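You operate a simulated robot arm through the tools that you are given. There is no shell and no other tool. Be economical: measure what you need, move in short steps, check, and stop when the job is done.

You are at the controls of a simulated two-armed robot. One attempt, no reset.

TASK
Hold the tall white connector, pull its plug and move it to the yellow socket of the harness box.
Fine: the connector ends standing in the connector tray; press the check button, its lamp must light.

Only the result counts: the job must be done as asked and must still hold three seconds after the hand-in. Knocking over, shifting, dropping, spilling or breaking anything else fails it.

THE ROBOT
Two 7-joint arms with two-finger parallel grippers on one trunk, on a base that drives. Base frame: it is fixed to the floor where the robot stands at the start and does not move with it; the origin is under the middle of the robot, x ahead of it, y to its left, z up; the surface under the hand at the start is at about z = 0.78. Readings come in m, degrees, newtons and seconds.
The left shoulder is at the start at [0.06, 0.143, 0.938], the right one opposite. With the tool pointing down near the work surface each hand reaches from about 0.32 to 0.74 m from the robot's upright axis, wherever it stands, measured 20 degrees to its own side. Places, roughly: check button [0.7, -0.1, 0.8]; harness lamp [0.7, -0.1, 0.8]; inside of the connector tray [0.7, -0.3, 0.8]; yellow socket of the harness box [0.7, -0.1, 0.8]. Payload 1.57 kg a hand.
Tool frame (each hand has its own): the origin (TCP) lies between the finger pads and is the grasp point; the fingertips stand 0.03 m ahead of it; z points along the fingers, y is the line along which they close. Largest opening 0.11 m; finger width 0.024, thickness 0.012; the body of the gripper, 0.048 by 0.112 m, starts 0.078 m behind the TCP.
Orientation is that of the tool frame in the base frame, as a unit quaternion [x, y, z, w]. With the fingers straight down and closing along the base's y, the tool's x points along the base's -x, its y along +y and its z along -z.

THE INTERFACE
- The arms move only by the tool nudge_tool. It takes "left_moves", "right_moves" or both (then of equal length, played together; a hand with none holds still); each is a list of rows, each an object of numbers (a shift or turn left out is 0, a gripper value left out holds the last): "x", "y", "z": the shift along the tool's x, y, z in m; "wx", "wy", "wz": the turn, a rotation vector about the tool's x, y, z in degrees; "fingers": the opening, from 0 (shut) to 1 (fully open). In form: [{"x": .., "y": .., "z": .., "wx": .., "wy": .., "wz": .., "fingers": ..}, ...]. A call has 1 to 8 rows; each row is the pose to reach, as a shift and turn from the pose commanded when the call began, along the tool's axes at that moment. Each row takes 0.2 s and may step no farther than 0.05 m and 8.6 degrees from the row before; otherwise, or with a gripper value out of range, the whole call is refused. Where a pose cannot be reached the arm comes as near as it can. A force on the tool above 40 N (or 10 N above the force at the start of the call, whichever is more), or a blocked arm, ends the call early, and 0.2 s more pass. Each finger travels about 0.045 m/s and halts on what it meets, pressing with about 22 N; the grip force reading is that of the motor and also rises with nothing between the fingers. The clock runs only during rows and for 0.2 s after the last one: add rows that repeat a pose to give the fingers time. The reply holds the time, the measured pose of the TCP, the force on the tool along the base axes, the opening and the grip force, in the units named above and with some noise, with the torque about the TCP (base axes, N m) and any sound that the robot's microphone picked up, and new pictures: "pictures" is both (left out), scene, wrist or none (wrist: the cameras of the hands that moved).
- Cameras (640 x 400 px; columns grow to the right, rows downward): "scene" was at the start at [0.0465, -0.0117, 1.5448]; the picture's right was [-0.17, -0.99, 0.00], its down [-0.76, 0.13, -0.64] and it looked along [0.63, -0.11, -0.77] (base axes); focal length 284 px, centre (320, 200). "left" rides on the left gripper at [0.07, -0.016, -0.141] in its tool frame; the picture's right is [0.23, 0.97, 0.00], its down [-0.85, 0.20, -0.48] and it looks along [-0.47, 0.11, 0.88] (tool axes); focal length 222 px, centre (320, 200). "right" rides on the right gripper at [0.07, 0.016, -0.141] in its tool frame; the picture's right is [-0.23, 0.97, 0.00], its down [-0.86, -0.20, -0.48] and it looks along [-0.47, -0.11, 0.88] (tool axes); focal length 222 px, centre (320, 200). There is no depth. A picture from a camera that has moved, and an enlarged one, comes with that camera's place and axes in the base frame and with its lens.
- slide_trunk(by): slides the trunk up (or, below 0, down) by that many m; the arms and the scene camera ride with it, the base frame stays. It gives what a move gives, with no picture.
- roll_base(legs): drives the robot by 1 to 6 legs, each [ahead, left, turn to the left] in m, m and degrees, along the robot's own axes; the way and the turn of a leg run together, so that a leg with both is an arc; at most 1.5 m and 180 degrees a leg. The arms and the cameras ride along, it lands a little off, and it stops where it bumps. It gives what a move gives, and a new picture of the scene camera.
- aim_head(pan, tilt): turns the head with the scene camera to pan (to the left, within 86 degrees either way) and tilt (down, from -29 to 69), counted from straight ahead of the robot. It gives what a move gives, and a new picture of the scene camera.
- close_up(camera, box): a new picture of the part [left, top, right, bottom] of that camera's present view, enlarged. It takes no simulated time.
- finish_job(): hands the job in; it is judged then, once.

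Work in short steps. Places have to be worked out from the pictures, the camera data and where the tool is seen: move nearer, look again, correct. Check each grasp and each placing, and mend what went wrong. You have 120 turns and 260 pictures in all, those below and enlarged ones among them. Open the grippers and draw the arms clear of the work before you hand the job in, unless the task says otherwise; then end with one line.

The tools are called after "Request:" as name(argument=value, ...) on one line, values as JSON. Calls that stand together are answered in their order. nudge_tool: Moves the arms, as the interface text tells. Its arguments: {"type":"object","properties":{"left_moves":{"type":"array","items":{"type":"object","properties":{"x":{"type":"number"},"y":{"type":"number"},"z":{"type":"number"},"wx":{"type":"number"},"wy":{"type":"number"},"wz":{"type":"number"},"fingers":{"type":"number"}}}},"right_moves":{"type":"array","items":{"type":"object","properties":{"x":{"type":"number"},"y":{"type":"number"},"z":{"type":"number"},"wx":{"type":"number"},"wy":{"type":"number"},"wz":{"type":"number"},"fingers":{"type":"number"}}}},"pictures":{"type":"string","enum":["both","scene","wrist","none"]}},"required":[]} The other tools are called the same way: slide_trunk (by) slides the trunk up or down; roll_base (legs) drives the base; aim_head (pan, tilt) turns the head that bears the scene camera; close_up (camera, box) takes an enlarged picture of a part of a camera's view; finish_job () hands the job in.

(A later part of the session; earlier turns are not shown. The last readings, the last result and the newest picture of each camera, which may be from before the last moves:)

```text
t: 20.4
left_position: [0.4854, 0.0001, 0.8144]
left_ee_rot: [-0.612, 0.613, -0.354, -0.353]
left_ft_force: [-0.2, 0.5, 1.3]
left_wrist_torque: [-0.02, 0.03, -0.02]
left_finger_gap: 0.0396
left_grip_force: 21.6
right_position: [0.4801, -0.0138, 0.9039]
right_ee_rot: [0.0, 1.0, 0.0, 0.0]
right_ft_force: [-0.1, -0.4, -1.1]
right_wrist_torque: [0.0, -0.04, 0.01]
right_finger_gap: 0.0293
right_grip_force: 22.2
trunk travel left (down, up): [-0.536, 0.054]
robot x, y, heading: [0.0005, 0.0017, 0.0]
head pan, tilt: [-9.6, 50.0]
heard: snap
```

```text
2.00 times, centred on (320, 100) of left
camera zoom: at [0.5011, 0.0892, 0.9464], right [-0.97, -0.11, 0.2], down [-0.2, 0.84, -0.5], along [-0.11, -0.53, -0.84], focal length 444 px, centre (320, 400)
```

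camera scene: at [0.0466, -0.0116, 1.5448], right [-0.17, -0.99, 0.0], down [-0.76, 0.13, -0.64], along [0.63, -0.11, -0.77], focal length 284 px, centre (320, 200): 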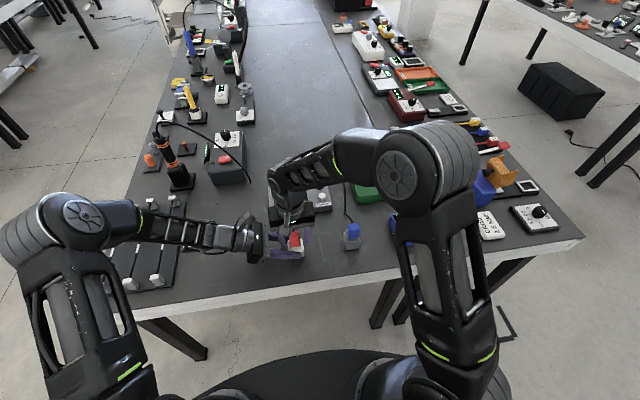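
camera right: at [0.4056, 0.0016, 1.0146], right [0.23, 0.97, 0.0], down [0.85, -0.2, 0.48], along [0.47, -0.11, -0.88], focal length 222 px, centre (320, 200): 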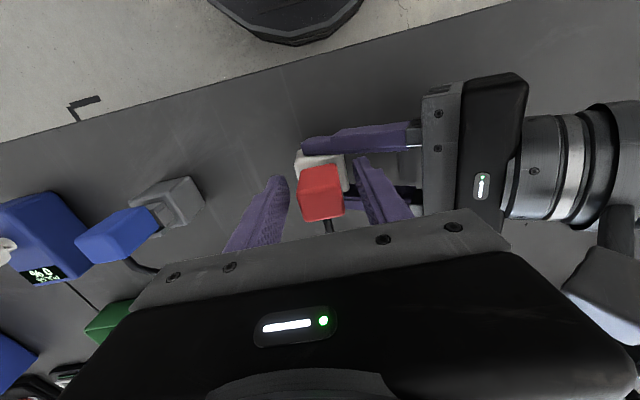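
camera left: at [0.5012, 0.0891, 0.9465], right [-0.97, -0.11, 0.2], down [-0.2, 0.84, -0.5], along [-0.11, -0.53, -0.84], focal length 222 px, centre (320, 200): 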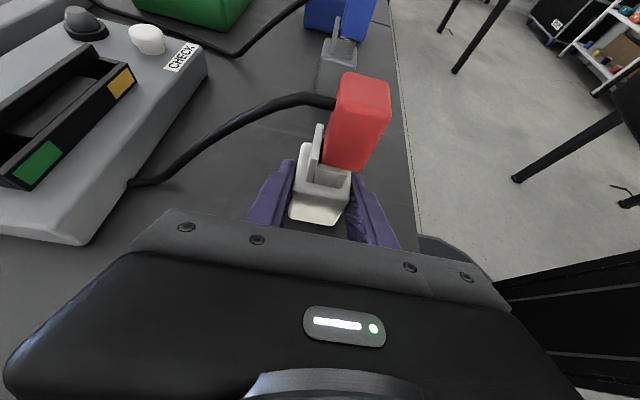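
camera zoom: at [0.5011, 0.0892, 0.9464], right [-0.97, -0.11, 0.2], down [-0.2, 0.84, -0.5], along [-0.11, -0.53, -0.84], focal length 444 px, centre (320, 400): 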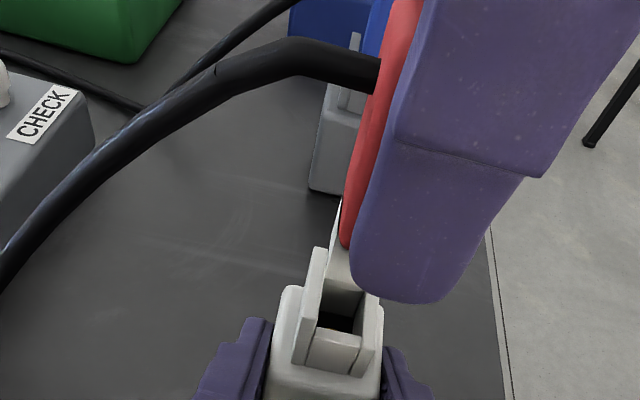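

A snap was heard and the plug is coming out of its pocket. Lift further and look at the nose.

Request:
nudge_tool(right_moves=[{"z": -0.02}, {"z": -0.04}, {"z": -0.04}], pictures="none")

Request:
close_up(camera="left", box=[220, 0, 420, 200])

Request:
close_up(camera="right", box=[230, 60, 410, 260])

```text
t: 21.2
left_position: [0.4844, -0.0004, 0.8142]
left_ee_rot: [-0.612, 0.613, -0.354, -0.353]
left_ft_force: [0.3, -0.6, -0.1]
left_wrist_torque: [0.0, 0.0, -0.02]
left_finger_gap: 0.0394
left_grip_force: 22.3
right_position: [0.4786, -0.0141, 0.9444]
right_ee_rot: [0.001, 1.0, 0.0, -0.001]
right_ft_force: [0.1, 1.2, -0.5]
right_wrist_torque: [-0.02, -0.01, 0.01]
right_finger_gap: 0.0297
right_grip_force: 22.0
trunk travel left (down, up): [-0.536, 0.054]
robot x, y, heading: [0.0013, -0.0, -0.2]
head pan, tilt: [-9.6, 50.0]
```

```text
2.00 times, centred on (320, 100) of left
camera zoom: at [0.5011, 0.0892, 0.9464], right [-0.97, -0.11, 0.2], down [-0.2, 0.84, -0.5], along [-0.11, -0.53, -0.84], focal length 444 px, centre (320, 400)
```

zoom: 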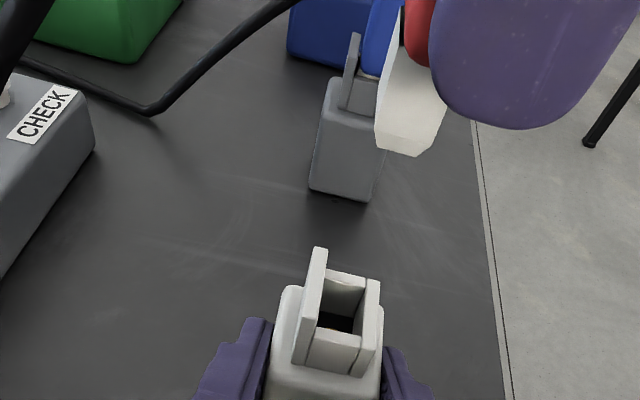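

```text
2.00 times, centred on (320, 160) of right
camera zoom: at [0.4064, 0.0024, 1.0852], right [0.23, 0.97, 0.0], down [0.86, -0.2, 0.48], along [0.47, -0.11, -0.88], focal length 444 px, centre (320, 280)
```

zoom: 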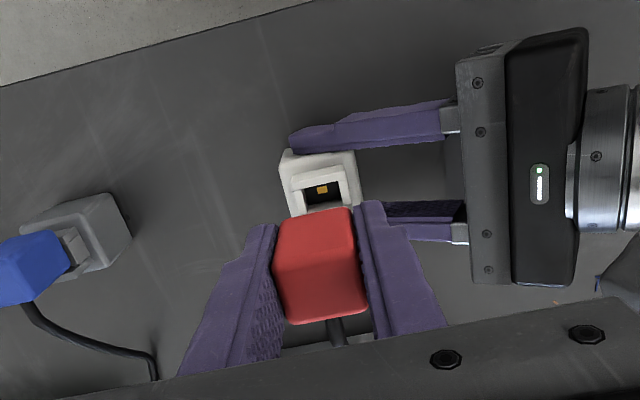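

The nose is white with the contact on the -x side, matching the sockets, so I keep this orientation. The connector stands on the table, so I release it with the left hand and back off along the finger axis.

Request:
nudge_tool(left_moves=[{"fingers": 0.5}, {"fingers": 0.75}, {"fingers": 0.75}, {"z": -0.03}, {"z": -0.07}, {"z": -0.11}], pictures="scene")

```text
t: 22.6
left_position: [0.4833, 0.0936, 0.8672]
left_ee_rot: [-0.612, 0.613, -0.354, -0.353]
left_ft_force: [0.1, 0.0, 0.1]
left_wrist_torque: [0.0, -0.02, 0.01]
left_finger_gap: 0.0825
left_grip_force: 0.1
right_position: [0.4776, -0.0127, 0.943]
right_ee_rot: [0.0, 1.0, 0.0, 0.0]
right_ft_force: [-0.1, -0.3, -0.8]
right_wrist_torque: [-0.01, 0.0, -0.01]
right_finger_gap: 0.0295
right_grip_force: 22.7
trunk travel left (down, up): [-0.536, 0.054]
robot x, y, heading: [-0.0026, 0.0034, 0.2]
head pan, tilt: [-9.6, 50.0]
camera scene: at [0.0462, -0.0112, 1.5448], right [-0.17, -0.99, 0.0], down [-0.75, 0.13, -0.64], along [0.63, -0.11, -0.77], focal length 284 px, centre (320, 200)
```

scene: 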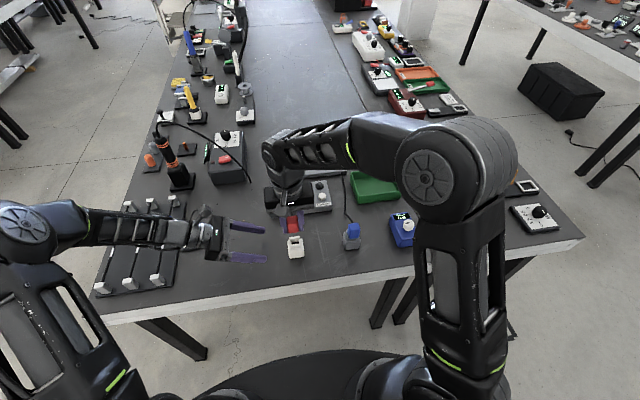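

The connector stands on its own. Move the left hand to a viewing pose beside the box.

Request:
nudge_tool(left_moves=[{"x": 0.007, "y": -0.02, "z": -0.04}, {"x": 0.014, "y": -0.06, "z": -0.06}, {"x": 0.02, "y": -0.1, "z": -0.08}, {"x": 0.0266, "y": -0.14, "z": -0.08}, {"x": 0.0266, "y": -0.157, "z": -0.08}, {"x": 0.0266, "y": -0.157, "z": -0.08}], pictures="wrist")

Request:
close_up(camera="left", box=[230, 60, 410, 200])

```text
t: 24.0
left_position: [0.6445, 0.1523, 0.93]
left_ee_rot: [-0.613, 0.613, -0.353, -0.353]
left_ft_force: [-0.3, 0.1, -0.3]
left_wrist_torque: [-0.01, 0.0, 0.01]
left_finger_gap: 0.0826
left_grip_force: 0.0
right_position: [0.4779, -0.0136, 0.9433]
right_ee_rot: [0.0, 1.0, 0.0, 0.0]
right_ft_force: [-0.1, 0.1, -0.2]
right_wrist_torque: [0.01, -0.01, -0.01]
right_finger_gap: 0.0297
right_grip_force: 22.5
trunk travel left (down, up): [-0.536, 0.054]
robot x, y, heading: [0.0013, 0.0, -0.0]
head pan, tilt: [-9.6, 50.0]
camera left: at [0.6593, 0.2408, 1.0616], right [-0.97, -0.11, 0.2], down [-0.2, 0.84, -0.5], along [-0.11, -0.53, -0.84], focal length 222 px, centre (320, 200)
```

left: 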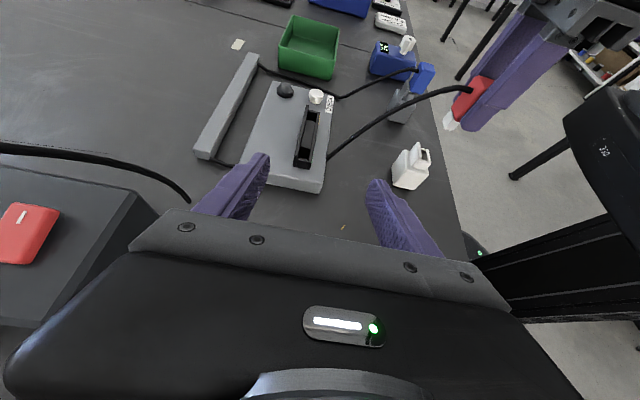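

```text
2.86 times, centred on (320, 130) of left
camera zoom: at [0.6593, 0.2408, 1.0616], right [-0.97, -0.11, 0.2], down [-0.2, 0.84, -0.5], along [-0.11, -0.53, -0.84], focal length 635 px, centre (320, 400)
```

zoom: 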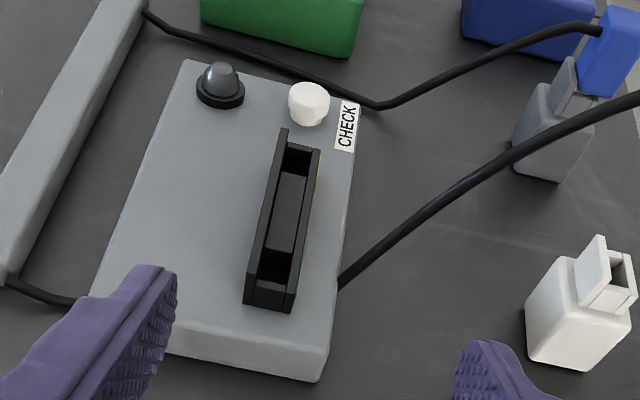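

Both pockets are visible. Zoom in on the yellow one.

Request:
close_up(camera="left", box=[290, 95, 350, 175])

Request:
close_up(camera="left", box=[370, 40, 550, 200])

```text
5.00 times, centred on (320, 135) of left
camera zoom: at [0.6593, 0.2408, 1.0616], right [-0.97, -0.11, 0.2], down [-0.2, 0.84, -0.5], along [-0.11, -0.53, -0.84], focal length 1111 px, centre (320, 525)
```

zoom: 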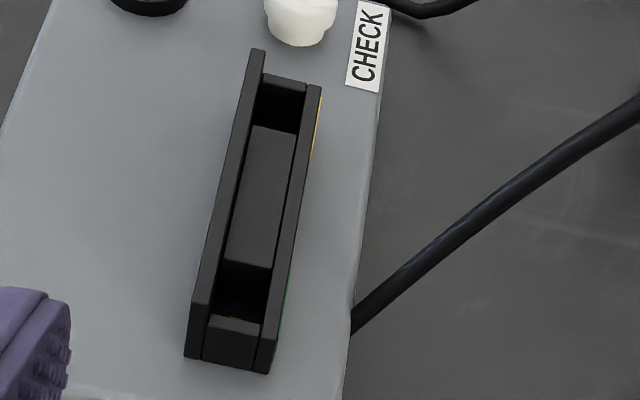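

```text
2.50 times, centred on (460, 120) of left
camera zoom: at [0.6593, 0.2408, 1.0616], right [-0.97, -0.11, 0.2], down [-0.2, 0.84, -0.5], along [-0.11, -0.53, -0.84], focal length 555 px, centre (-30, 400)
```

zoom: 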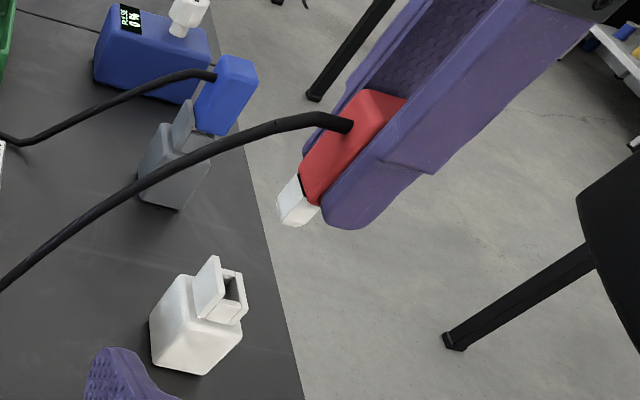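

Triangulating: yellow pocket centre ≈(0.659, -0.0585), rim z≈0.822; the nose sits about +4 mm in x from my right TCP. Move the plug above it at TCP z≈0.935.

Request:
nudge_tool(right_moves=[{"x": -0.04, "y": -0.01}, {"x": -0.08, "y": -0.02}, {"x": -0.12, "y": -0.03}, {"x": -0.155, "y": -0.04}, {"x": -0.177, "y": -0.0455, "z": 0.008}, {"x": -0.177, "y": -0.0455, "z": 0.008}])

Request:
close_up(camera="left", box=[260, 40, 400, 180])

Request:
close_up(camera="right", box=[230, 60, 410, 260])

```text
t: 25.4
left_position: [0.6442, 0.1524, 0.9306]
left_ee_rot: [-0.612, 0.613, -0.354, -0.353]
left_ft_force: [1.0, 0.8, 0.1]
left_wrist_torque: [-0.03, -0.02, -0.02]
left_finger_gap: 0.0827
left_grip_force: 0.0
right_position: [0.6559, -0.0576, 0.9364]
right_ee_rot: [-0.001, 1.0, 0.0, 0.0]
right_ft_force: [0.1, -0.1, -1.0]
right_wrist_torque: [0.0, 0.0, 0.02]
right_finger_gap: 0.0295
right_grip_force: 22.1
trunk travel left (down, up): [-0.536, 0.054]
robot x, y, heading: [0.0051, 0.0002, -0.1]
head pan, tilt: [-9.6, 50.0]
camera scene: at [0.0463, -0.0117, 1.5449], right [-0.17, -0.99, 0.0], down [-0.75, 0.13, -0.64], along [0.63, -0.11, -0.77], focal length 284 px, centre (320, 200)
camera right: at [0.5841, -0.0409, 1.0767], right [0.23, 0.97, 0.0], down [0.86, -0.2, 0.48], along [0.47, -0.11, -0.88], focal length 222 px, centre (320, 200)
```

scene: 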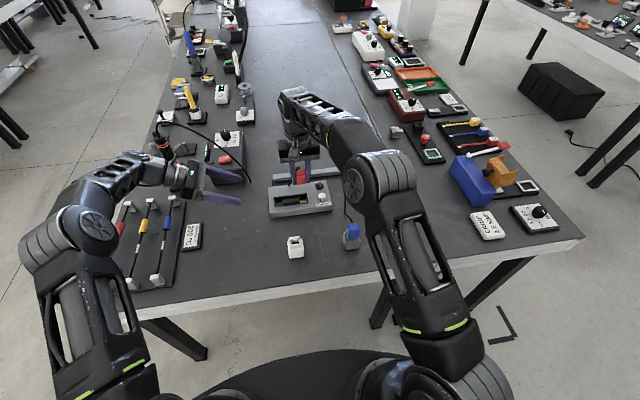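
right: 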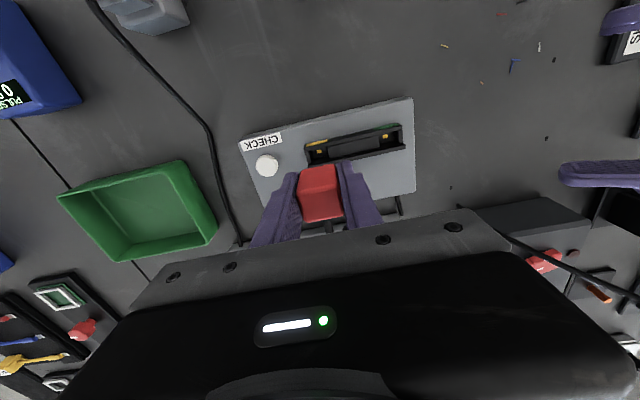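

```text
2.86 times, centred on (330, 110) of left
camera zoom: at [0.6589, 0.2408, 1.0617], right [-0.97, -0.11, 0.19], down [-0.2, 0.84, -0.5], along [-0.11, -0.53, -0.84], focal length 635 px, centre (291, 457)
```

zoom: 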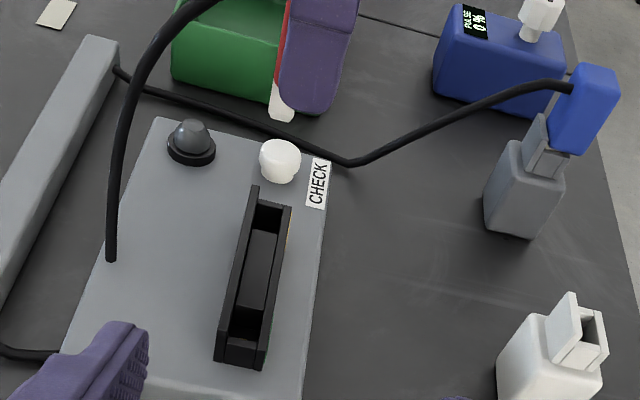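

```text
2.00 times, centred on (320, 160) of right
camera zoom: at [0.5841, -0.0409, 1.0767], right [0.23, 0.97, 0.0], down [0.86, -0.2, 0.48], along [0.47, -0.11, -0.88], focal length 444 px, centre (320, 280)
```

zoom: 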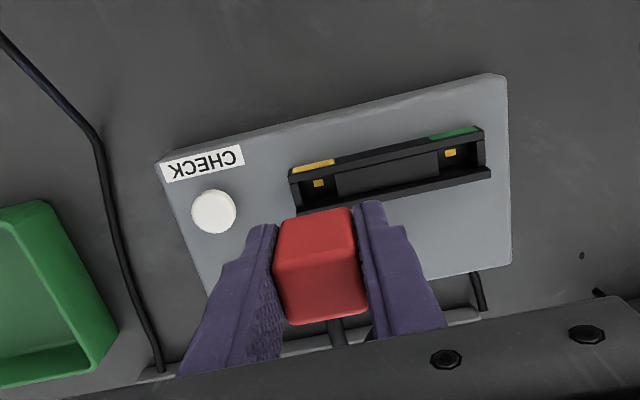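

The plug hovers above the socket. I zoom closely on both views to measure the remaining misalignment.

Request:
close_up(camera="right", box=[295, 125, 355, 185])

Request:
close_up(camera="left", box=[295, 30, 355, 120])

```text
6.67 times, centred on (325, 155) of right
camera zoom: at [0.5841, -0.0409, 1.0767], right [0.23, 0.97, 0.0], down [0.86, -0.2, 0.48], along [0.47, -0.11, -0.88], focal length 1481 px, centre (287, 500)
```

zoom: 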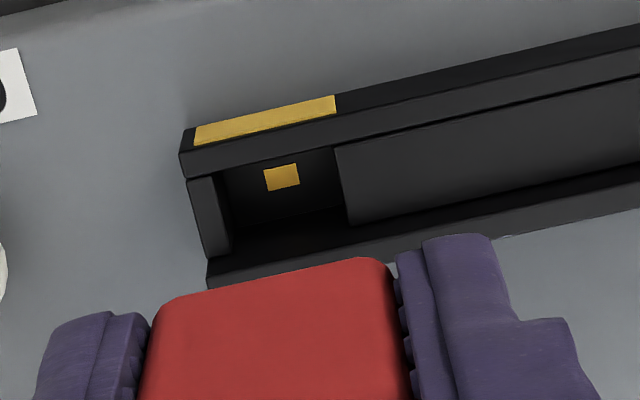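

```text
4.44 times, centred on (325, 75) of left
camera zoom: at [0.6589, 0.2408, 1.0617], right [-0.97, -0.11, 0.19], down [-0.2, 0.84, -0.5], along [-0.11, -0.53, -0.84], focal length 987 px, centre (298, 756)
```

zoom: 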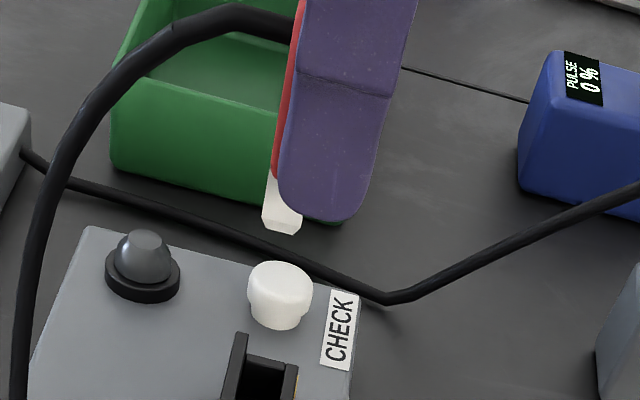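

Pocket is at about (0.660, -0.0598); I estimate the plug needs ~-4.5 mm in y. Apply that, lower by 3 cm, and compare nose and pocket again.

Request:
nudge_tool(right_moves=[{"y": -0.0045}, {"y": -0.0045, "z": 0.015}, {"y": -0.0045, "z": 0.03}, {"y": -0.0045, "z": 0.03}], pictures="none")

Request:
close_up(camera="left", box=[290, 60, 350, 150])

Request:
close_up(camera="scene", box=[260, 155, 340, 225])

Request:
close_up(camera="right", box=[280, 120, 370, 200])

```text
t: 26.4
left_position: [0.6436, 0.152, 0.9297]
left_ee_rot: [-0.612, 0.613, -0.354, -0.353]
left_ft_force: [-0.6, 0.0, 0.2]
left_wrist_torque: [0.03, -0.01, -0.01]
left_finger_gap: 0.0825
left_grip_force: 0.1
right_position: [0.6568, -0.0645, 0.9055]
right_ee_rot: [0.0, 1.0, 0.0, 0.001]
right_ft_force: [0.0, -0.1, 0.2]
right_wrist_torque: [-0.03, 0.02, -0.02]
right_finger_gap: 0.0292
right_grip_force: 22.1
trunk travel left (down, up): [-0.536, 0.054]
robot x, y, heading: [0.0002, 0.0001, 0.1]
head pan, tilt: [-9.6, 50.0]
```

```text
4.44 times, centred on (320, 105) of left
camera zoom: at [0.6591, 0.2409, 1.0616], right [-0.97, -0.11, 0.2], down [-0.2, 0.84, -0.5], along [-0.11, -0.53, -0.84], focal length 987 px, centre (320, 622)
```

zoom: 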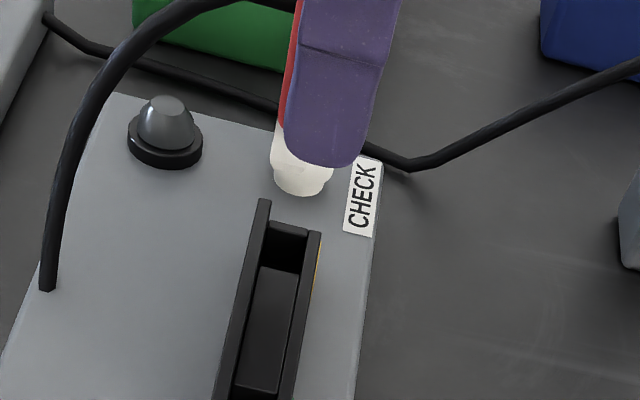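

```text
5.71 times, centred on (300, 190) of scene
camera zoom: at [0.0466, -0.0116, 1.5448], right [-0.17, -0.99, 0.0], down [-0.76, 0.13, -0.64], along [0.63, -0.11, -0.77], focal length 1620 px, centre (434, 257)
```

zoom: 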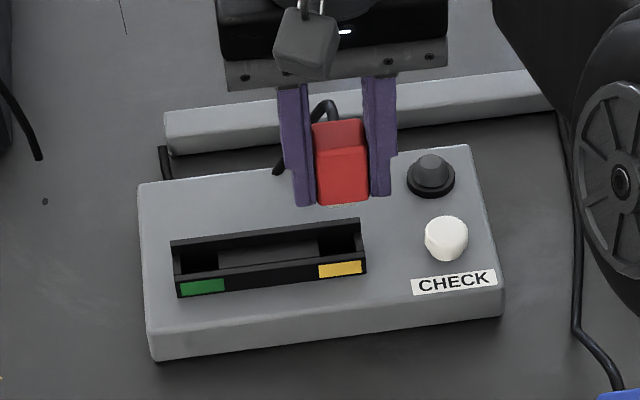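

```text
5.00 times, centred on (325, 160) of right
camera zoom: at [0.5847, -0.0477, 1.0468], right [0.23, 0.97, 0.0], down [0.86, -0.2, 0.48], along [0.47, -0.11, -0.88], focal length 1111 px, centre (295, 400)
```

zoom: 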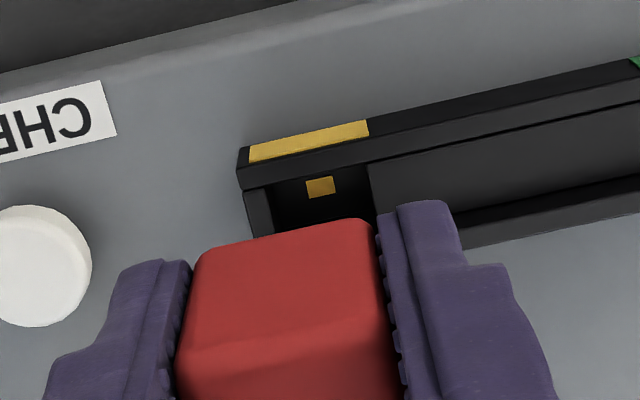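

In the same-view comparison the plug is now ~3 mm too far in -y; x looks right. Correct y by +3.2 mm and lower 13 mm to just above the rim.

Request:
nudge_tool(right_moves=[{"y": 0.0032}, {"y": 0.0032, "z": 0.007}, {"y": 0.0032, "z": 0.013}, {"y": 0.0032, "z": 0.013}], pictures="none")

Request:
close_up(camera="left", box=[295, 80, 345, 150])

Request:
close_up(camera="right", box=[280, 120, 370, 200])

```text
t: 27.4
left_position: [0.6437, 0.15, 0.9297]
left_ee_rot: [-0.612, 0.613, -0.354, -0.353]
left_ft_force: [-0.6, -0.3, -0.5]
left_wrist_torque: [-0.01, 0.01, 0.02]
left_finger_gap: 0.0826
left_grip_force: 0.0
right_position: [0.6551, -0.0605, 0.8896]
right_ee_rot: [-0.001, 1.0, 0.0, -0.001]
right_ft_force: [-0.1, -0.7, -0.3]
right_wrist_torque: [0.0, 0.04, 0.01]
right_finger_gap: 0.0294
right_grip_force: 21.8
trunk travel left (down, up): [-0.536, 0.054]
robot x, y, heading: [0.0018, -0.0002, -0.0]
head pan, tilt: [-9.6, 50.0]
```

```text
5.71 times, centred on (320, 115) of left
camera zoom: at [0.6592, 0.2408, 1.0615], right [-0.97, -0.11, 0.2], down [-0.2, 0.84, -0.5], along [-0.11, -0.53, -0.84], focal length 1269 px, centre (320, 686)
```

zoom: 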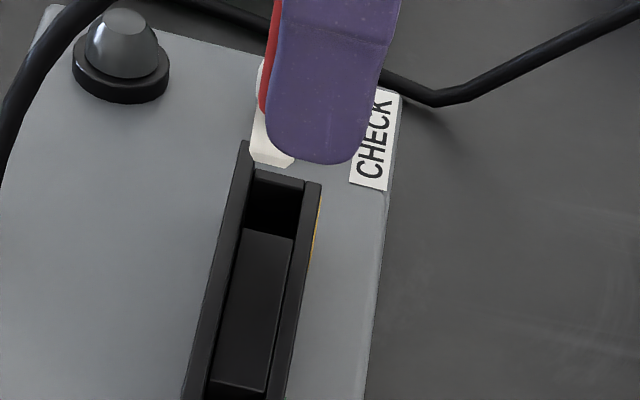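

```text
5.00 times, centred on (325, 160) of right
camera zoom: at [0.5838, -0.0441, 1.0321], right [0.23, 0.97, 0.0], down [0.86, -0.2, 0.48], along [0.47, -0.11, -0.88], focal length 1111 px, centre (295, 400)
```

zoom: 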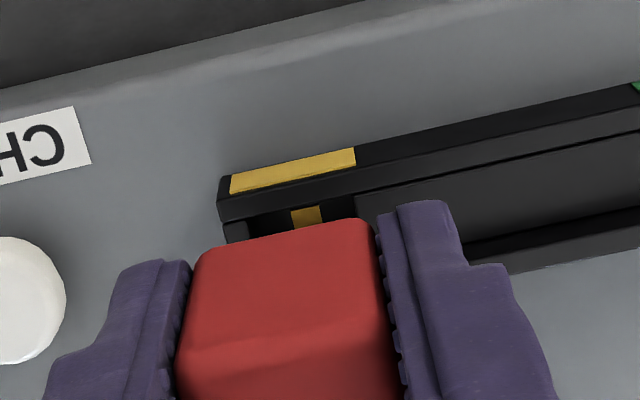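

The left view shows the nose ~2.5 mm too far in +x relative to the pocket; y is aligned. Correct x by -2.2 mm and lower 1.2 cm, then look.

Request:
nudge_tool(right_moves=[{"x": 0.0022, "y": -0.0003}, {"x": 0.0022, "y": -0.0003, "z": 0.006}, {"x": 0.0022, "y": -0.0003, "z": 0.012}, {"x": 0.0022, "y": -0.0003, "z": 0.012}], pictures="none")

Request:
close_up(camera="left", box=[295, 80, 345, 150])

Request:
close_up(camera="right", box=[280, 120, 370, 200])

```text
t: 28.4
left_position: [0.6444, 0.1519, 0.9298]
left_ee_rot: [0.613, -0.613, 0.354, 0.352]
left_ft_force: [-0.1, 1.1, -0.5]
left_wrist_torque: [0.01, -0.01, 0.03]
left_finger_gap: 0.0826
left_grip_force: 0.2
right_position: [0.6538, -0.0605, 0.8801]
right_ee_rot: [0.0, 1.0, 0.0, 0.0]
right_ft_force: [-0.4, 0.4, 0.1]
right_wrist_torque: [-0.01, 0.0, -0.02]
right_finger_gap: 0.0295
right_grip_force: 21.9
trunk travel left (down, up): [-0.536, 0.054]
robot x, y, heading: [0.0008, -0.0022, 0.2]
head pan, tilt: [-9.6, 50.0]
```

```text
5.71 times, centred on (320, 115) of left
camera zoom: at [0.6592, 0.2409, 1.0616], right [-0.97, -0.11, 0.2], down [-0.2, 0.84, -0.5], along [-0.11, -0.53, -0.84], focal length 1269 px, centre (320, 686)
```

zoom: 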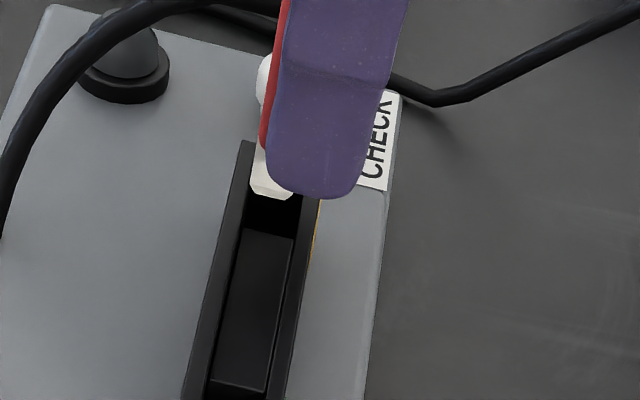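

```text
5.00 times, centred on (325, 160) of right
camera zoom: at [0.5822, -0.0454, 1.0212], right [0.23, 0.97, 0.0], down [0.86, -0.2, 0.48], along [0.47, -0.11, -0.88], focal length 1111 px, centre (295, 400)
```

zoom: 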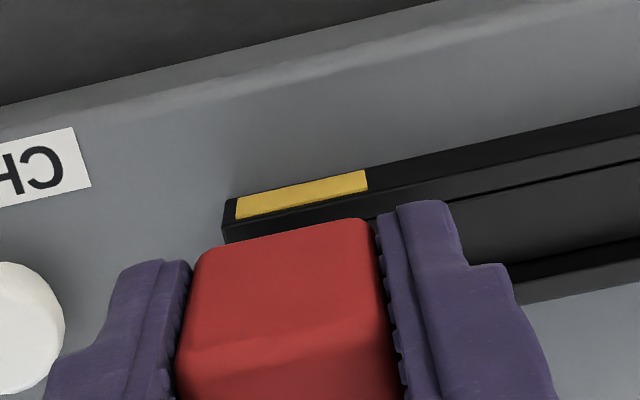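

Now the nose projects into the pocket within about 1 mm. A small trim of -0.7 mm in x, then descend gently 1.5 cm while watching the force.

Request:
nudge_tool(right_moves=[{"x": 0.0007, "y": 0.0003}, {"x": 0.0007, "y": 0.0003, "z": 0.004}, {"x": 0.0007, "y": 0.0003, "z": 0.008}, {"x": 0.0007, "y": 0.0003, "z": 0.012}, {"x": 0.0007, "y": 0.0003, "z": 0.015}], pictures="none")

Request:
close_up(camera="left", box=[295, 80, 345, 150])

```text
t: 29.6
left_position: [0.6439, 0.1523, 0.9312]
left_ee_rot: [-0.612, 0.613, -0.354, -0.354]
left_ft_force: [1.0, -0.6, 0.8]
left_wrist_torque: [-0.01, 0.01, -0.03]
left_finger_gap: 0.0825
left_grip_force: 0.1
right_position: [0.6523, -0.06, 0.8648]
right_ee_rot: [0.0, 1.0, 0.001, 0.001]
right_ft_force: [-0.1, 0.5, 3.7]
right_wrist_torque: [0.0, -0.05, 0.03]
right_finger_gap: 0.0294
right_grip_force: 22.1
trunk travel left (down, up): [-0.536, 0.054]
robot x, y, heading: [-0.0012, -0.0002, 0.1]
head pan, tilt: [-9.6, 50.0]
```

```text
5.71 times, centred on (320, 115) of left
camera zoom: at [0.659, 0.241, 1.0616], right [-0.97, -0.11, 0.2], down [-0.2, 0.84, -0.5], along [-0.11, -0.53, -0.84], focal length 1269 px, centre (320, 686)
```

zoom: 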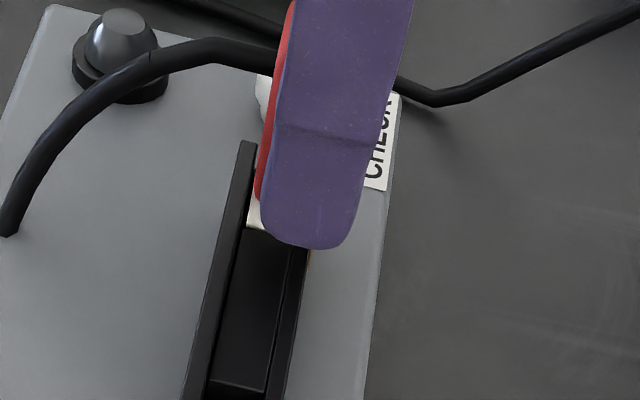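

The nose seems to be entering behind the middle block, with a light 3.7 N contact. Continue down in small steps.

Request:
nudge_tool(right_moves=[{"z": 0.003}, {"z": 0.006}, {"z": 0.008}], pictures="none")

Request:
close_up(camera="left", box=[295, 80, 345, 150])

```text
t: 30.4
left_position: [0.6431, 0.1507, 0.9302]
left_ee_rot: [-0.612, 0.613, -0.354, -0.353]
left_ft_force: [-0.4, 0.4, 0.4]
left_wrist_torque: [0.01, 0.0, 0.0]
left_finger_gap: 0.0826
left_grip_force: 0.1
right_position: [0.6523, -0.0588, 0.8562]
right_ee_rot: [0.0, 1.0, 0.0, -0.001]
right_ft_force: [-3.1, 1.2, 3.0]
right_wrist_torque: [0.02, 0.1, 0.04]
right_finger_gap: 0.0295
right_grip_force: 21.5
trunk travel left (down, up): [-0.536, 0.054]
robot x, y, heading: [0.0003, 0.0028, 0.1]
head pan, tilt: [-9.6, 50.0]
```

```text
5.71 times, centred on (320, 115) of left
camera zoom: at [0.6587, 0.2411, 1.0618], right [-0.97, -0.11, 0.19], down [-0.2, 0.84, -0.5], along [-0.11, -0.53, -0.84], focal length 1269 px, centre (320, 686)
```

zoom: 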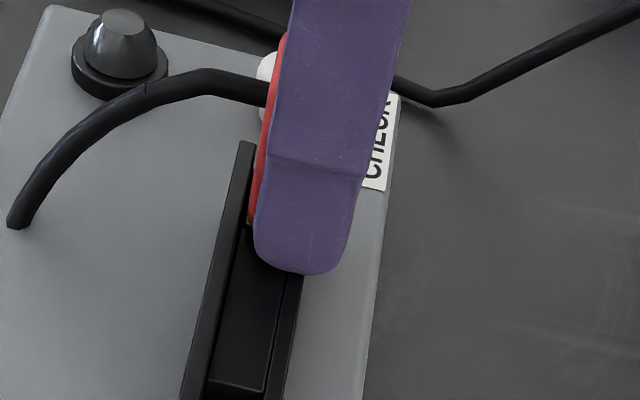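

It's sliding in with low forces. Relieve x slightly and push on in small steps, listening for the snap.

Request:
nudge_tool(right_moves=[{"x": 0.0005, "z": 0.002}, {"x": 0.0005, "z": 0.004}, {"x": 0.0005, "z": 0.006}], pictures="none")

Request:
close_up(camera="left", box=[295, 80, 345, 150])

Request:
close_up(camera="right", box=[280, 120, 370, 200])

```text
t: 31.2
left_position: [0.6428, 0.1518, 0.9325]
left_ee_rot: [0.612, -0.612, 0.355, 0.352]
left_ft_force: [-0.4, -0.9, -0.7]
left_wrist_torque: [0.03, 0.0, -0.01]
left_finger_gap: 0.0826
left_grip_force: 0.0
right_position: [0.6521, -0.0589, 0.8565]
right_ee_rot: [0.001, 1.0, 0.001, 0.004]
right_ft_force: [1.0, -0.3, 33.7]
right_wrist_torque: [-0.12, -0.13, 0.03]
right_finger_gap: 0.0294
right_grip_force: 22.4
trunk travel left (down, up): [-0.536, 0.054]
robot x, y, heading: [0.0002, -0.0013, 0.1]
head pan, tilt: [-9.6, 50.0]
```

```text
5.71 times, centred on (320, 115) of left
camera zoom: at [0.6569, 0.2411, 1.0636], right [-0.97, -0.11, 0.19], down [-0.2, 0.84, -0.5], along [-0.11, -0.53, -0.84], focal length 1269 px, centre (320, 686)
```

zoom: 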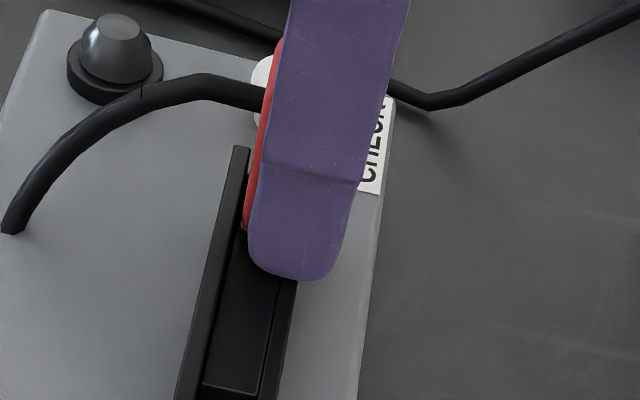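

```text
5.00 times, centred on (325, 160) of right
camera zoom: at [0.5792, -0.0437, 0.9971], right [0.23, 0.97, 0.0], down [0.85, -0.2, 0.49], along [0.47, -0.11, -0.87], focal length 1111 px, centre (295, 400)
```

zoom: 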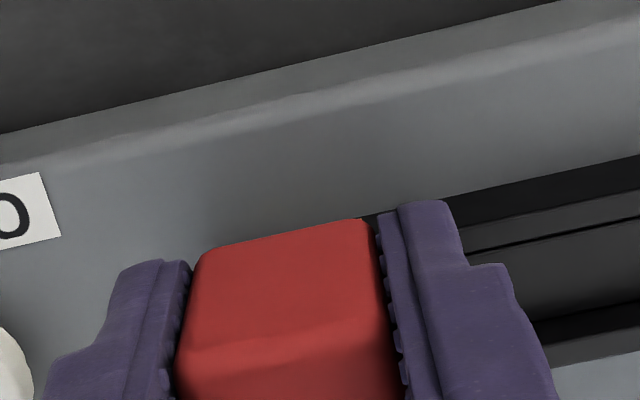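

Blocked at 34 N without a snap: the fingertips probably rest on the middle block. I'll relieve, open slightly, regrip the cap 10 mm higher, and then push.

Request:
nudge_tool(right_moves=[{"z": -0.004}, {"z": -0.004, "fingers": 0.42}, {"z": -0.004, "fingers": 0.42}, {"z": -0.009, "fingers": 0.42}, {"z": -0.014, "fingers": 0.42}, {"z": -0.014, "fingers": 0.42}], pictures="none")

Request:
close_up(camera="left", box=[290, 70, 350, 150])

Request:
close_up(camera="right", box=[265, 110, 385, 220])

```text
t: 32.6
left_position: [0.6445, 0.1512, 0.9292]
left_ee_rot: [-0.612, 0.612, -0.355, -0.354]
left_ft_force: [-0.6, -0.6, 0.3]
left_wrist_torque: [-0.01, 0.01, 0.02]
left_finger_gap: 0.0827
left_grip_force: 0.0
right_position: [0.6511, -0.0616, 0.8635]
right_ee_rot: [-0.001, 1.0, 0.0, -0.002]
right_ft_force: [0.4, -0.1, -0.1]
right_wrist_torque: [0.02, 0.01, 0.01]
right_finger_gap: 0.0464
right_grip_force: 0.1
trunk travel left (down, up): [-0.536, 0.054]
robot x, y, heading: [0.0008, 0.0015, -0.1]
head pan, tilt: [-9.6, 50.0]
```

```text
5.00 times, centred on (320, 110) of left
camera zoom: at [0.6592, 0.2407, 1.0614], right [-0.97, -0.11, 0.2], down [-0.2, 0.84, -0.5], along [-0.11, -0.53, -0.84], focal length 1111 px, centre (320, 650)
```

zoom: 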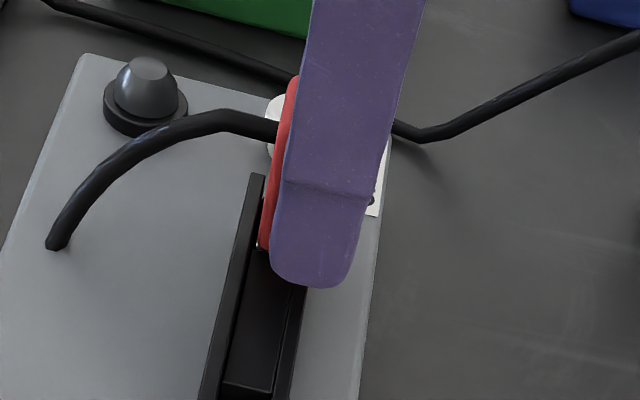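

```text
3.64 times, centred on (325, 165) of right
camera zoom: at [0.5796, -0.0452, 1.0054], right [0.23, 0.97, 0.0], down [0.86, -0.2, 0.48], along [0.46, -0.11, -0.88], focal length 808 px, centre (302, 327)
```

zoom: 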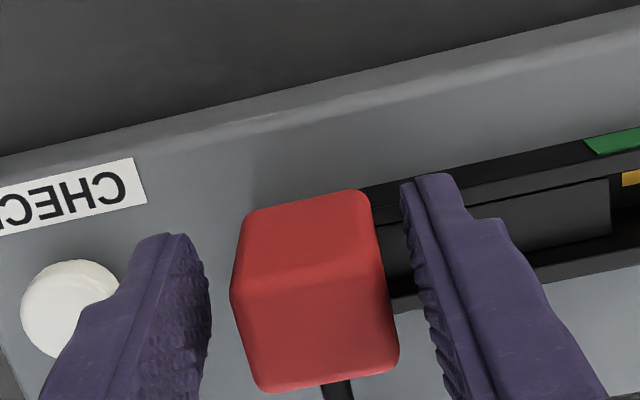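

The plug stands in the pocket on its own. Regrip here (tips now clear of the block) and push down.

Request:
nudge_tool(right_moves=[{"z": -0.003, "fingers": 0.3}, {"z": -0.003, "fingers": 0.0}, {"z": -0.003, "fingers": 0.0}, {"z": 0.0}, {"z": 0.003}], pictures="none")

```text
t: 33.8
left_position: [0.6432, 0.1519, 0.9318]
left_ee_rot: [-0.612, 0.613, -0.355, -0.352]
left_ft_force: [0.3, 0.2, 0.5]
left_wrist_torque: [-0.01, 0.02, 0.02]
left_finger_gap: 0.0826
left_grip_force: 0.1
right_position: [0.652, -0.0592, 0.8652]
right_ee_rot: [0.0, 1.0, 0.001, 0.005]
right_ft_force: [-3.6, 0.5, 29.2]
right_wrist_torque: [-0.03, -0.05, 0.01]
right_finger_gap: 0.0297
right_grip_force: 21.8
trunk travel left (down, up): [-0.536, 0.054]
robot x, y, heading: [0.0021, 0.0005, -0.2]
head pan, tilt: [-9.6, 50.0]
```

29 N with no snap yet. Push 2 mm more.

Request:
nudge_tool(right_moves=[{"x": 0.0005, "z": 0.001}, {"x": 0.0005, "z": 0.002}, {"x": 0.0005, "z": 0.003}], pictures="none")

Request:
close_up(camera="left", box=[290, 70, 350, 150])

```text
t: 34.6
left_position: [0.6435, 0.152, 0.9317]
left_ee_rot: [-0.612, 0.613, -0.354, -0.352]
left_ft_force: [0.6, -0.7, 0.5]
left_wrist_torque: [0.03, 0.0, 0.0]
left_finger_gap: 0.0825
left_grip_force: 0.0
right_position: [0.6505, -0.0592, 0.8598]
right_ee_rot: [0.0, 1.0, 0.0, 0.002]
right_ft_force: [0.1, 0.2, 28.8]
right_wrist_torque: [-0.01, -0.24, -0.04]
right_finger_gap: 0.0297
right_grip_force: 22.3
trunk travel left (down, up): [-0.536, 0.054]
robot x, y, heading: [-0.0029, 0.0009, -0.2]
head pan, tilt: [-9.6, 50.0]
```

```text
5.00 times, centred on (320, 110) of left
camera zoom: at [0.6573, 0.2411, 1.0629], right [-0.97, -0.11, 0.19], down [-0.2, 0.84, -0.5], along [-0.11, -0.53, -0.84], focal length 1111 px, centre (320, 650)
```

zoom: 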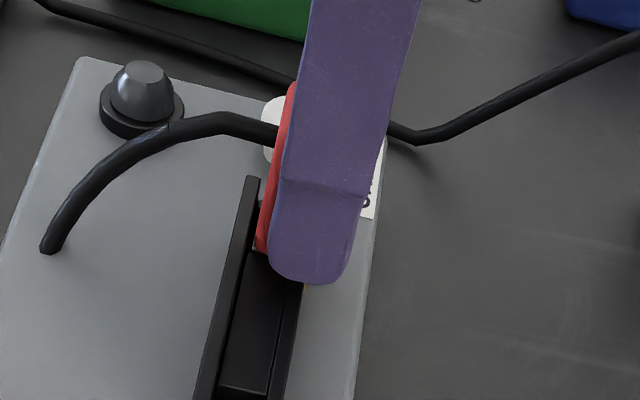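

The hand moved 5 mm further, but it may have slipped on the cap. Open, rise clear and inspect.

Request:
nudge_tool(right_moves=[{"z": -0.003, "fingers": 0.4}, {"z": -0.003, "fingers": 0.45}, {"z": -0.003, "fingers": 0.5}, {"z": -0.03}, {"z": -0.07}, {"z": -0.11}, {"z": -0.11, "y": -0.04}, {"z": -0.11, "y": -0.08}], pictures="none")

Request:
close_up(camera="left", box=[285, 60, 365, 180])

Request:
close_up(camera="right", box=[300, 90, 480, 230])

Request:
close_up(camera="scene", box=[260, 155, 340, 225])

```text
t: 36.4
left_position: [0.6443, 0.1524, 0.9299]
left_ee_rot: [-0.611, 0.613, -0.354, -0.354]
left_ft_force: [-0.6, 0.3, 0.1]
left_wrist_torque: [0.01, 0.0, -0.03]
left_finger_gap: 0.0829
left_grip_force: 0.0
right_position: [0.6534, -0.1393, 0.9701]
right_ee_rot: [0.001, 1.0, 0.0, 0.0]
right_ft_force: [0.5, 0.0, 0.2]
right_wrist_torque: [0.0, 0.01, 0.02]
right_finger_gap: 0.0547
right_grip_force: 0.1
trunk travel left (down, up): [-0.536, 0.054]
robot x, y, heading: [0.0007, 0.0023, -0.1]
head pan, tilt: [-9.6, 50.0]
```

```text
3.33 times, centred on (325, 120) of left
camera zoom: at [0.659, 0.2406, 1.0617], right [-0.97, -0.11, 0.19], down [-0.2, 0.84, -0.5], along [-0.11, -0.53, -0.84], focal length 740 px, centre (303, 467)
```

zoom: 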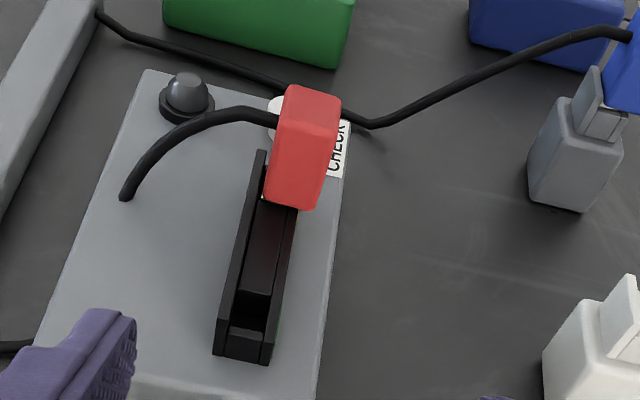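

```text
2.86 times, centred on (390, 160) of right
camera zoom: at [0.5815, -0.1231, 1.1115], right [0.23, 0.97, 0.0], down [0.86, -0.2, 0.48], along [0.47, -0.11, -0.88], focal length 635 px, centre (120, 314)
```

zoom: 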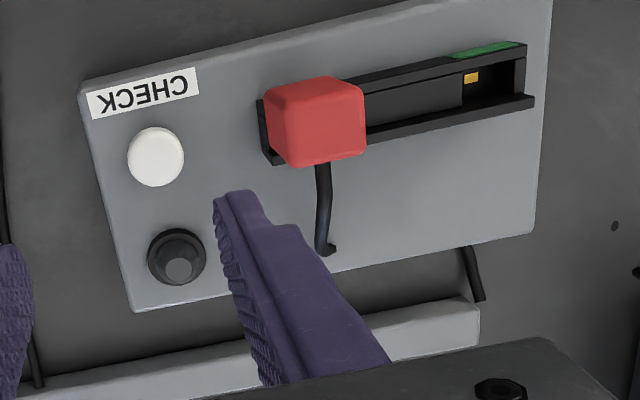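

```text
5.71 times, centred on (300, 190) of scene
camera zoom: at [0.0465, -0.0121, 1.5448], right [-0.17, -0.99, 0.0], down [-0.76, 0.13, -0.64], along [0.63, -0.11, -0.77], focal length 1620 px, centre (434, 257)
```

zoom: 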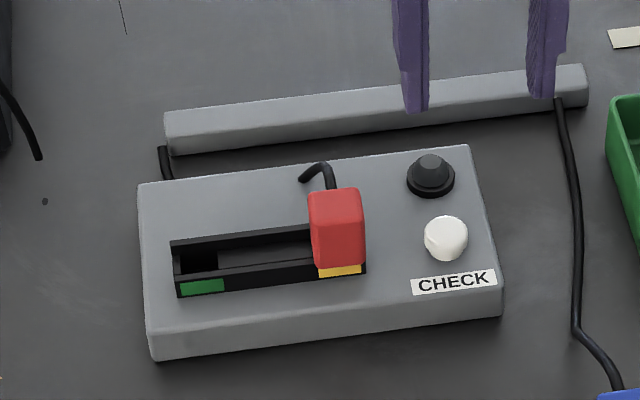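

It looks nearly seated. Zoom in to check whether any gap remains.

Request:
close_up(camera="left", box=[305, 80, 345, 130])

Request:
close_up(camera="right", box=[365, 105, 425, 155])

Request:
close_up(camera="scene", box=[300, 175, 325, 210])

```text
8.00 times, centred on (325, 105) of left
camera zoom: at [0.659, 0.2406, 1.0617], right [-0.97, -0.11, 0.19], down [-0.2, 0.84, -0.5], along [-0.11, -0.53, -0.84], focal length 1777 px, centre (280, 960)
```

zoom: 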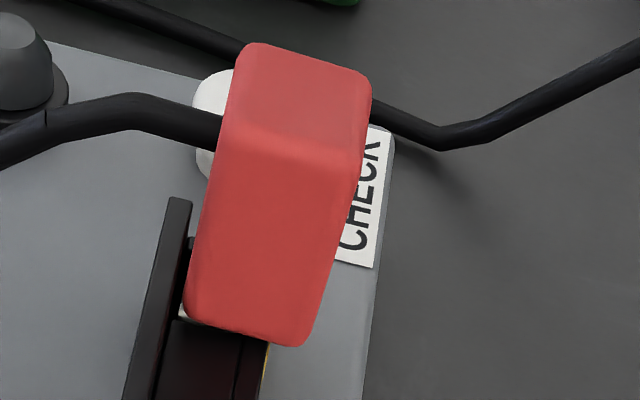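

```text
8.00 times, centred on (395, 130) of right
camera zoom: at [0.5815, -0.1231, 1.1115], right [0.23, 0.97, 0.0], down [0.86, -0.2, 0.48], along [0.47, -0.11, -0.88], focal length 1777 px, centre (-280, 760)
```

zoom: 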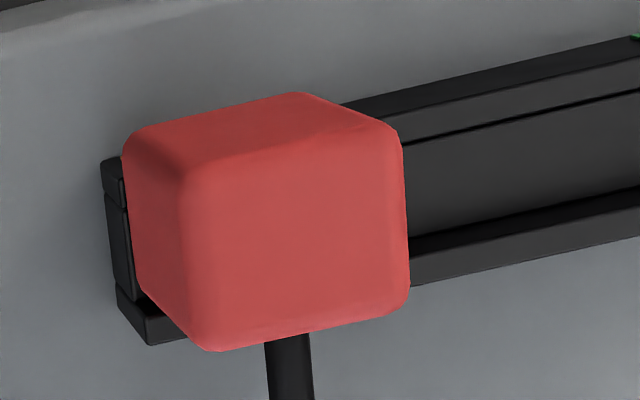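

```text
11.43 times, centred on (312, 192) of scene
camera zoom: at [0.0465, -0.0121, 1.5448], right [-0.17, -0.99, 0.0], down [-0.76, 0.13, -0.64], along [0.63, -0.11, -0.77], focal length 3241 px, centre (406, 286)
```

zoom: 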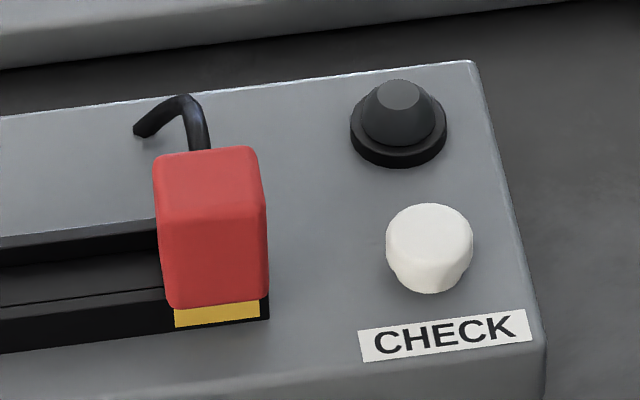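

The cap sits on the rail, but a sliver of the nose still shows, so it may not be fully home. I'll close the right fingers and press straight down on top of the cap.

Request:
nudge_tool(right_moves=[{"x": -0.002, "y": 0.04, "fingers": 0.2}, {"x": -0.005, "y": 0.08, "fingers": 0.0}, {"x": -0.005, "y": 0.08, "fingers": 0.0}, {"x": -0.005, "y": 0.08, "z": 0.03}, {"x": -0.005, "y": 0.08, "z": 0.055}, {"x": -0.005, "y": 0.08, "z": 0.06}], pictures="none")

Request:
close_up(camera="left", box=[285, 50, 365, 150])

```text
t: 37.8
left_position: [0.6444, 0.1522, 0.9308]
left_ee_rot: [-0.612, 0.613, -0.354, -0.353]
left_ft_force: [-0.1, -0.2, -0.3]
left_wrist_torque: [0.01, 0.02, 0.0]
left_finger_gap: 0.0826
left_grip_force: 0.1
right_position: [0.6579, -0.0592, 0.9092]
right_ee_rot: [0.0, 1.0, 0.0, 0.0]
right_ft_force: [-0.4, -0.8, 0.4]
right_wrist_torque: [-0.05, -0.02, 0.04]
right_finger_gap: 0.0002
right_grip_force: 21.1
trunk travel left (down, up): [-0.536, 0.054]
robot x, y, heading: [-0.0018, 0.0015, -0.0]
head pan, tilt: [-9.6, 50.0]
```

```text
4.00 times, centred on (325, 100) of left
camera zoom: at [0.6591, 0.241, 1.0616], right [-0.97, -0.11, 0.2], down [-0.2, 0.84, -0.5], along [-0.11, -0.53, -0.84], focal length 888 px, centre (300, 600)
```

zoom: 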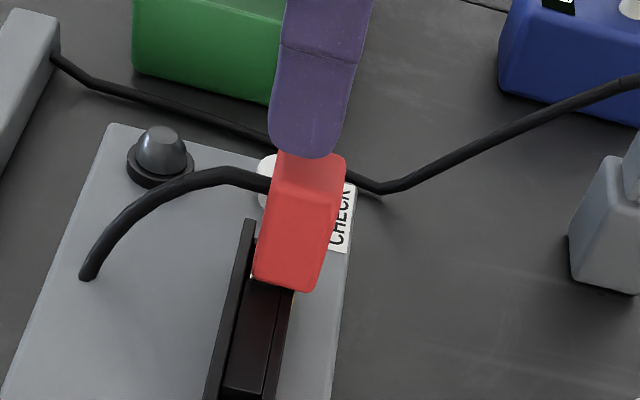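

Closed fingers are just above the cap. Press down in small steps until contact and beyond.

Request:
nudge_tool(right_moves=[{"z": 0.004}, {"z": 0.008}, {"z": 0.011}, {"z": 0.014}, {"z": 0.016}, {"z": 0.018}], pictures="none")

Request:
close_up(camera="left", box=[305, 70, 345, 130])

```text
t: 39.1
left_position: [0.6435, 0.1513, 0.9299]
left_ee_rot: [-0.611, 0.613, -0.355, -0.353]
left_ft_force: [-0.9, 0.2, -0.6]
left_wrist_torque: [0.02, 0.0, 0.0]
left_finger_gap: 0.0827
left_grip_force: 0.0
right_position: [0.6596, -0.0589, 0.9009]
right_ee_rot: [-0.001, 1.0, 0.002, 0.008]
right_ft_force: [-3.0, -1.0, 18.6]
right_wrist_torque: [-0.03, 0.35, 0.03]
right_finger_gap: 0.0
right_grip_force: 21.9
trunk travel left (down, up): [-0.536, 0.054]
robot x, y, heading: [-0.0014, 0.0007, -0.1]
head pan, tilt: [-9.6, 50.0]
stopped in row 6 (right hand): the force on the tool passed its limit at 43 N (the readings are from after the stop); the commanded pose is now the measured one
```

```text
6.67 times, centred on (325, 100) of left
camera zoom: at [0.6582, 0.2405, 1.0621], right [-0.97, -0.11, 0.19], down [-0.2, 0.84, -0.5], along [-0.11, -0.53, -0.84], focal length 1481 px, centre (287, 867)
```

zoom: 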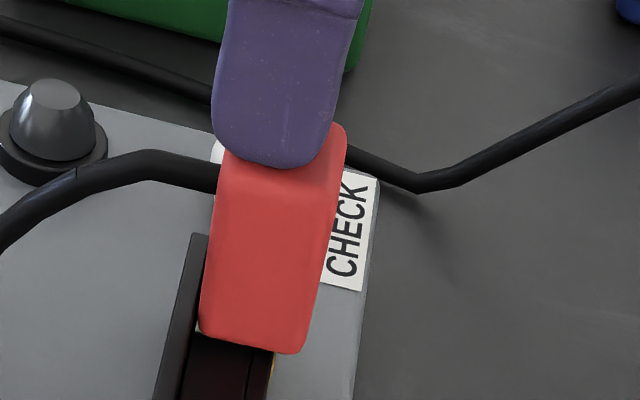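

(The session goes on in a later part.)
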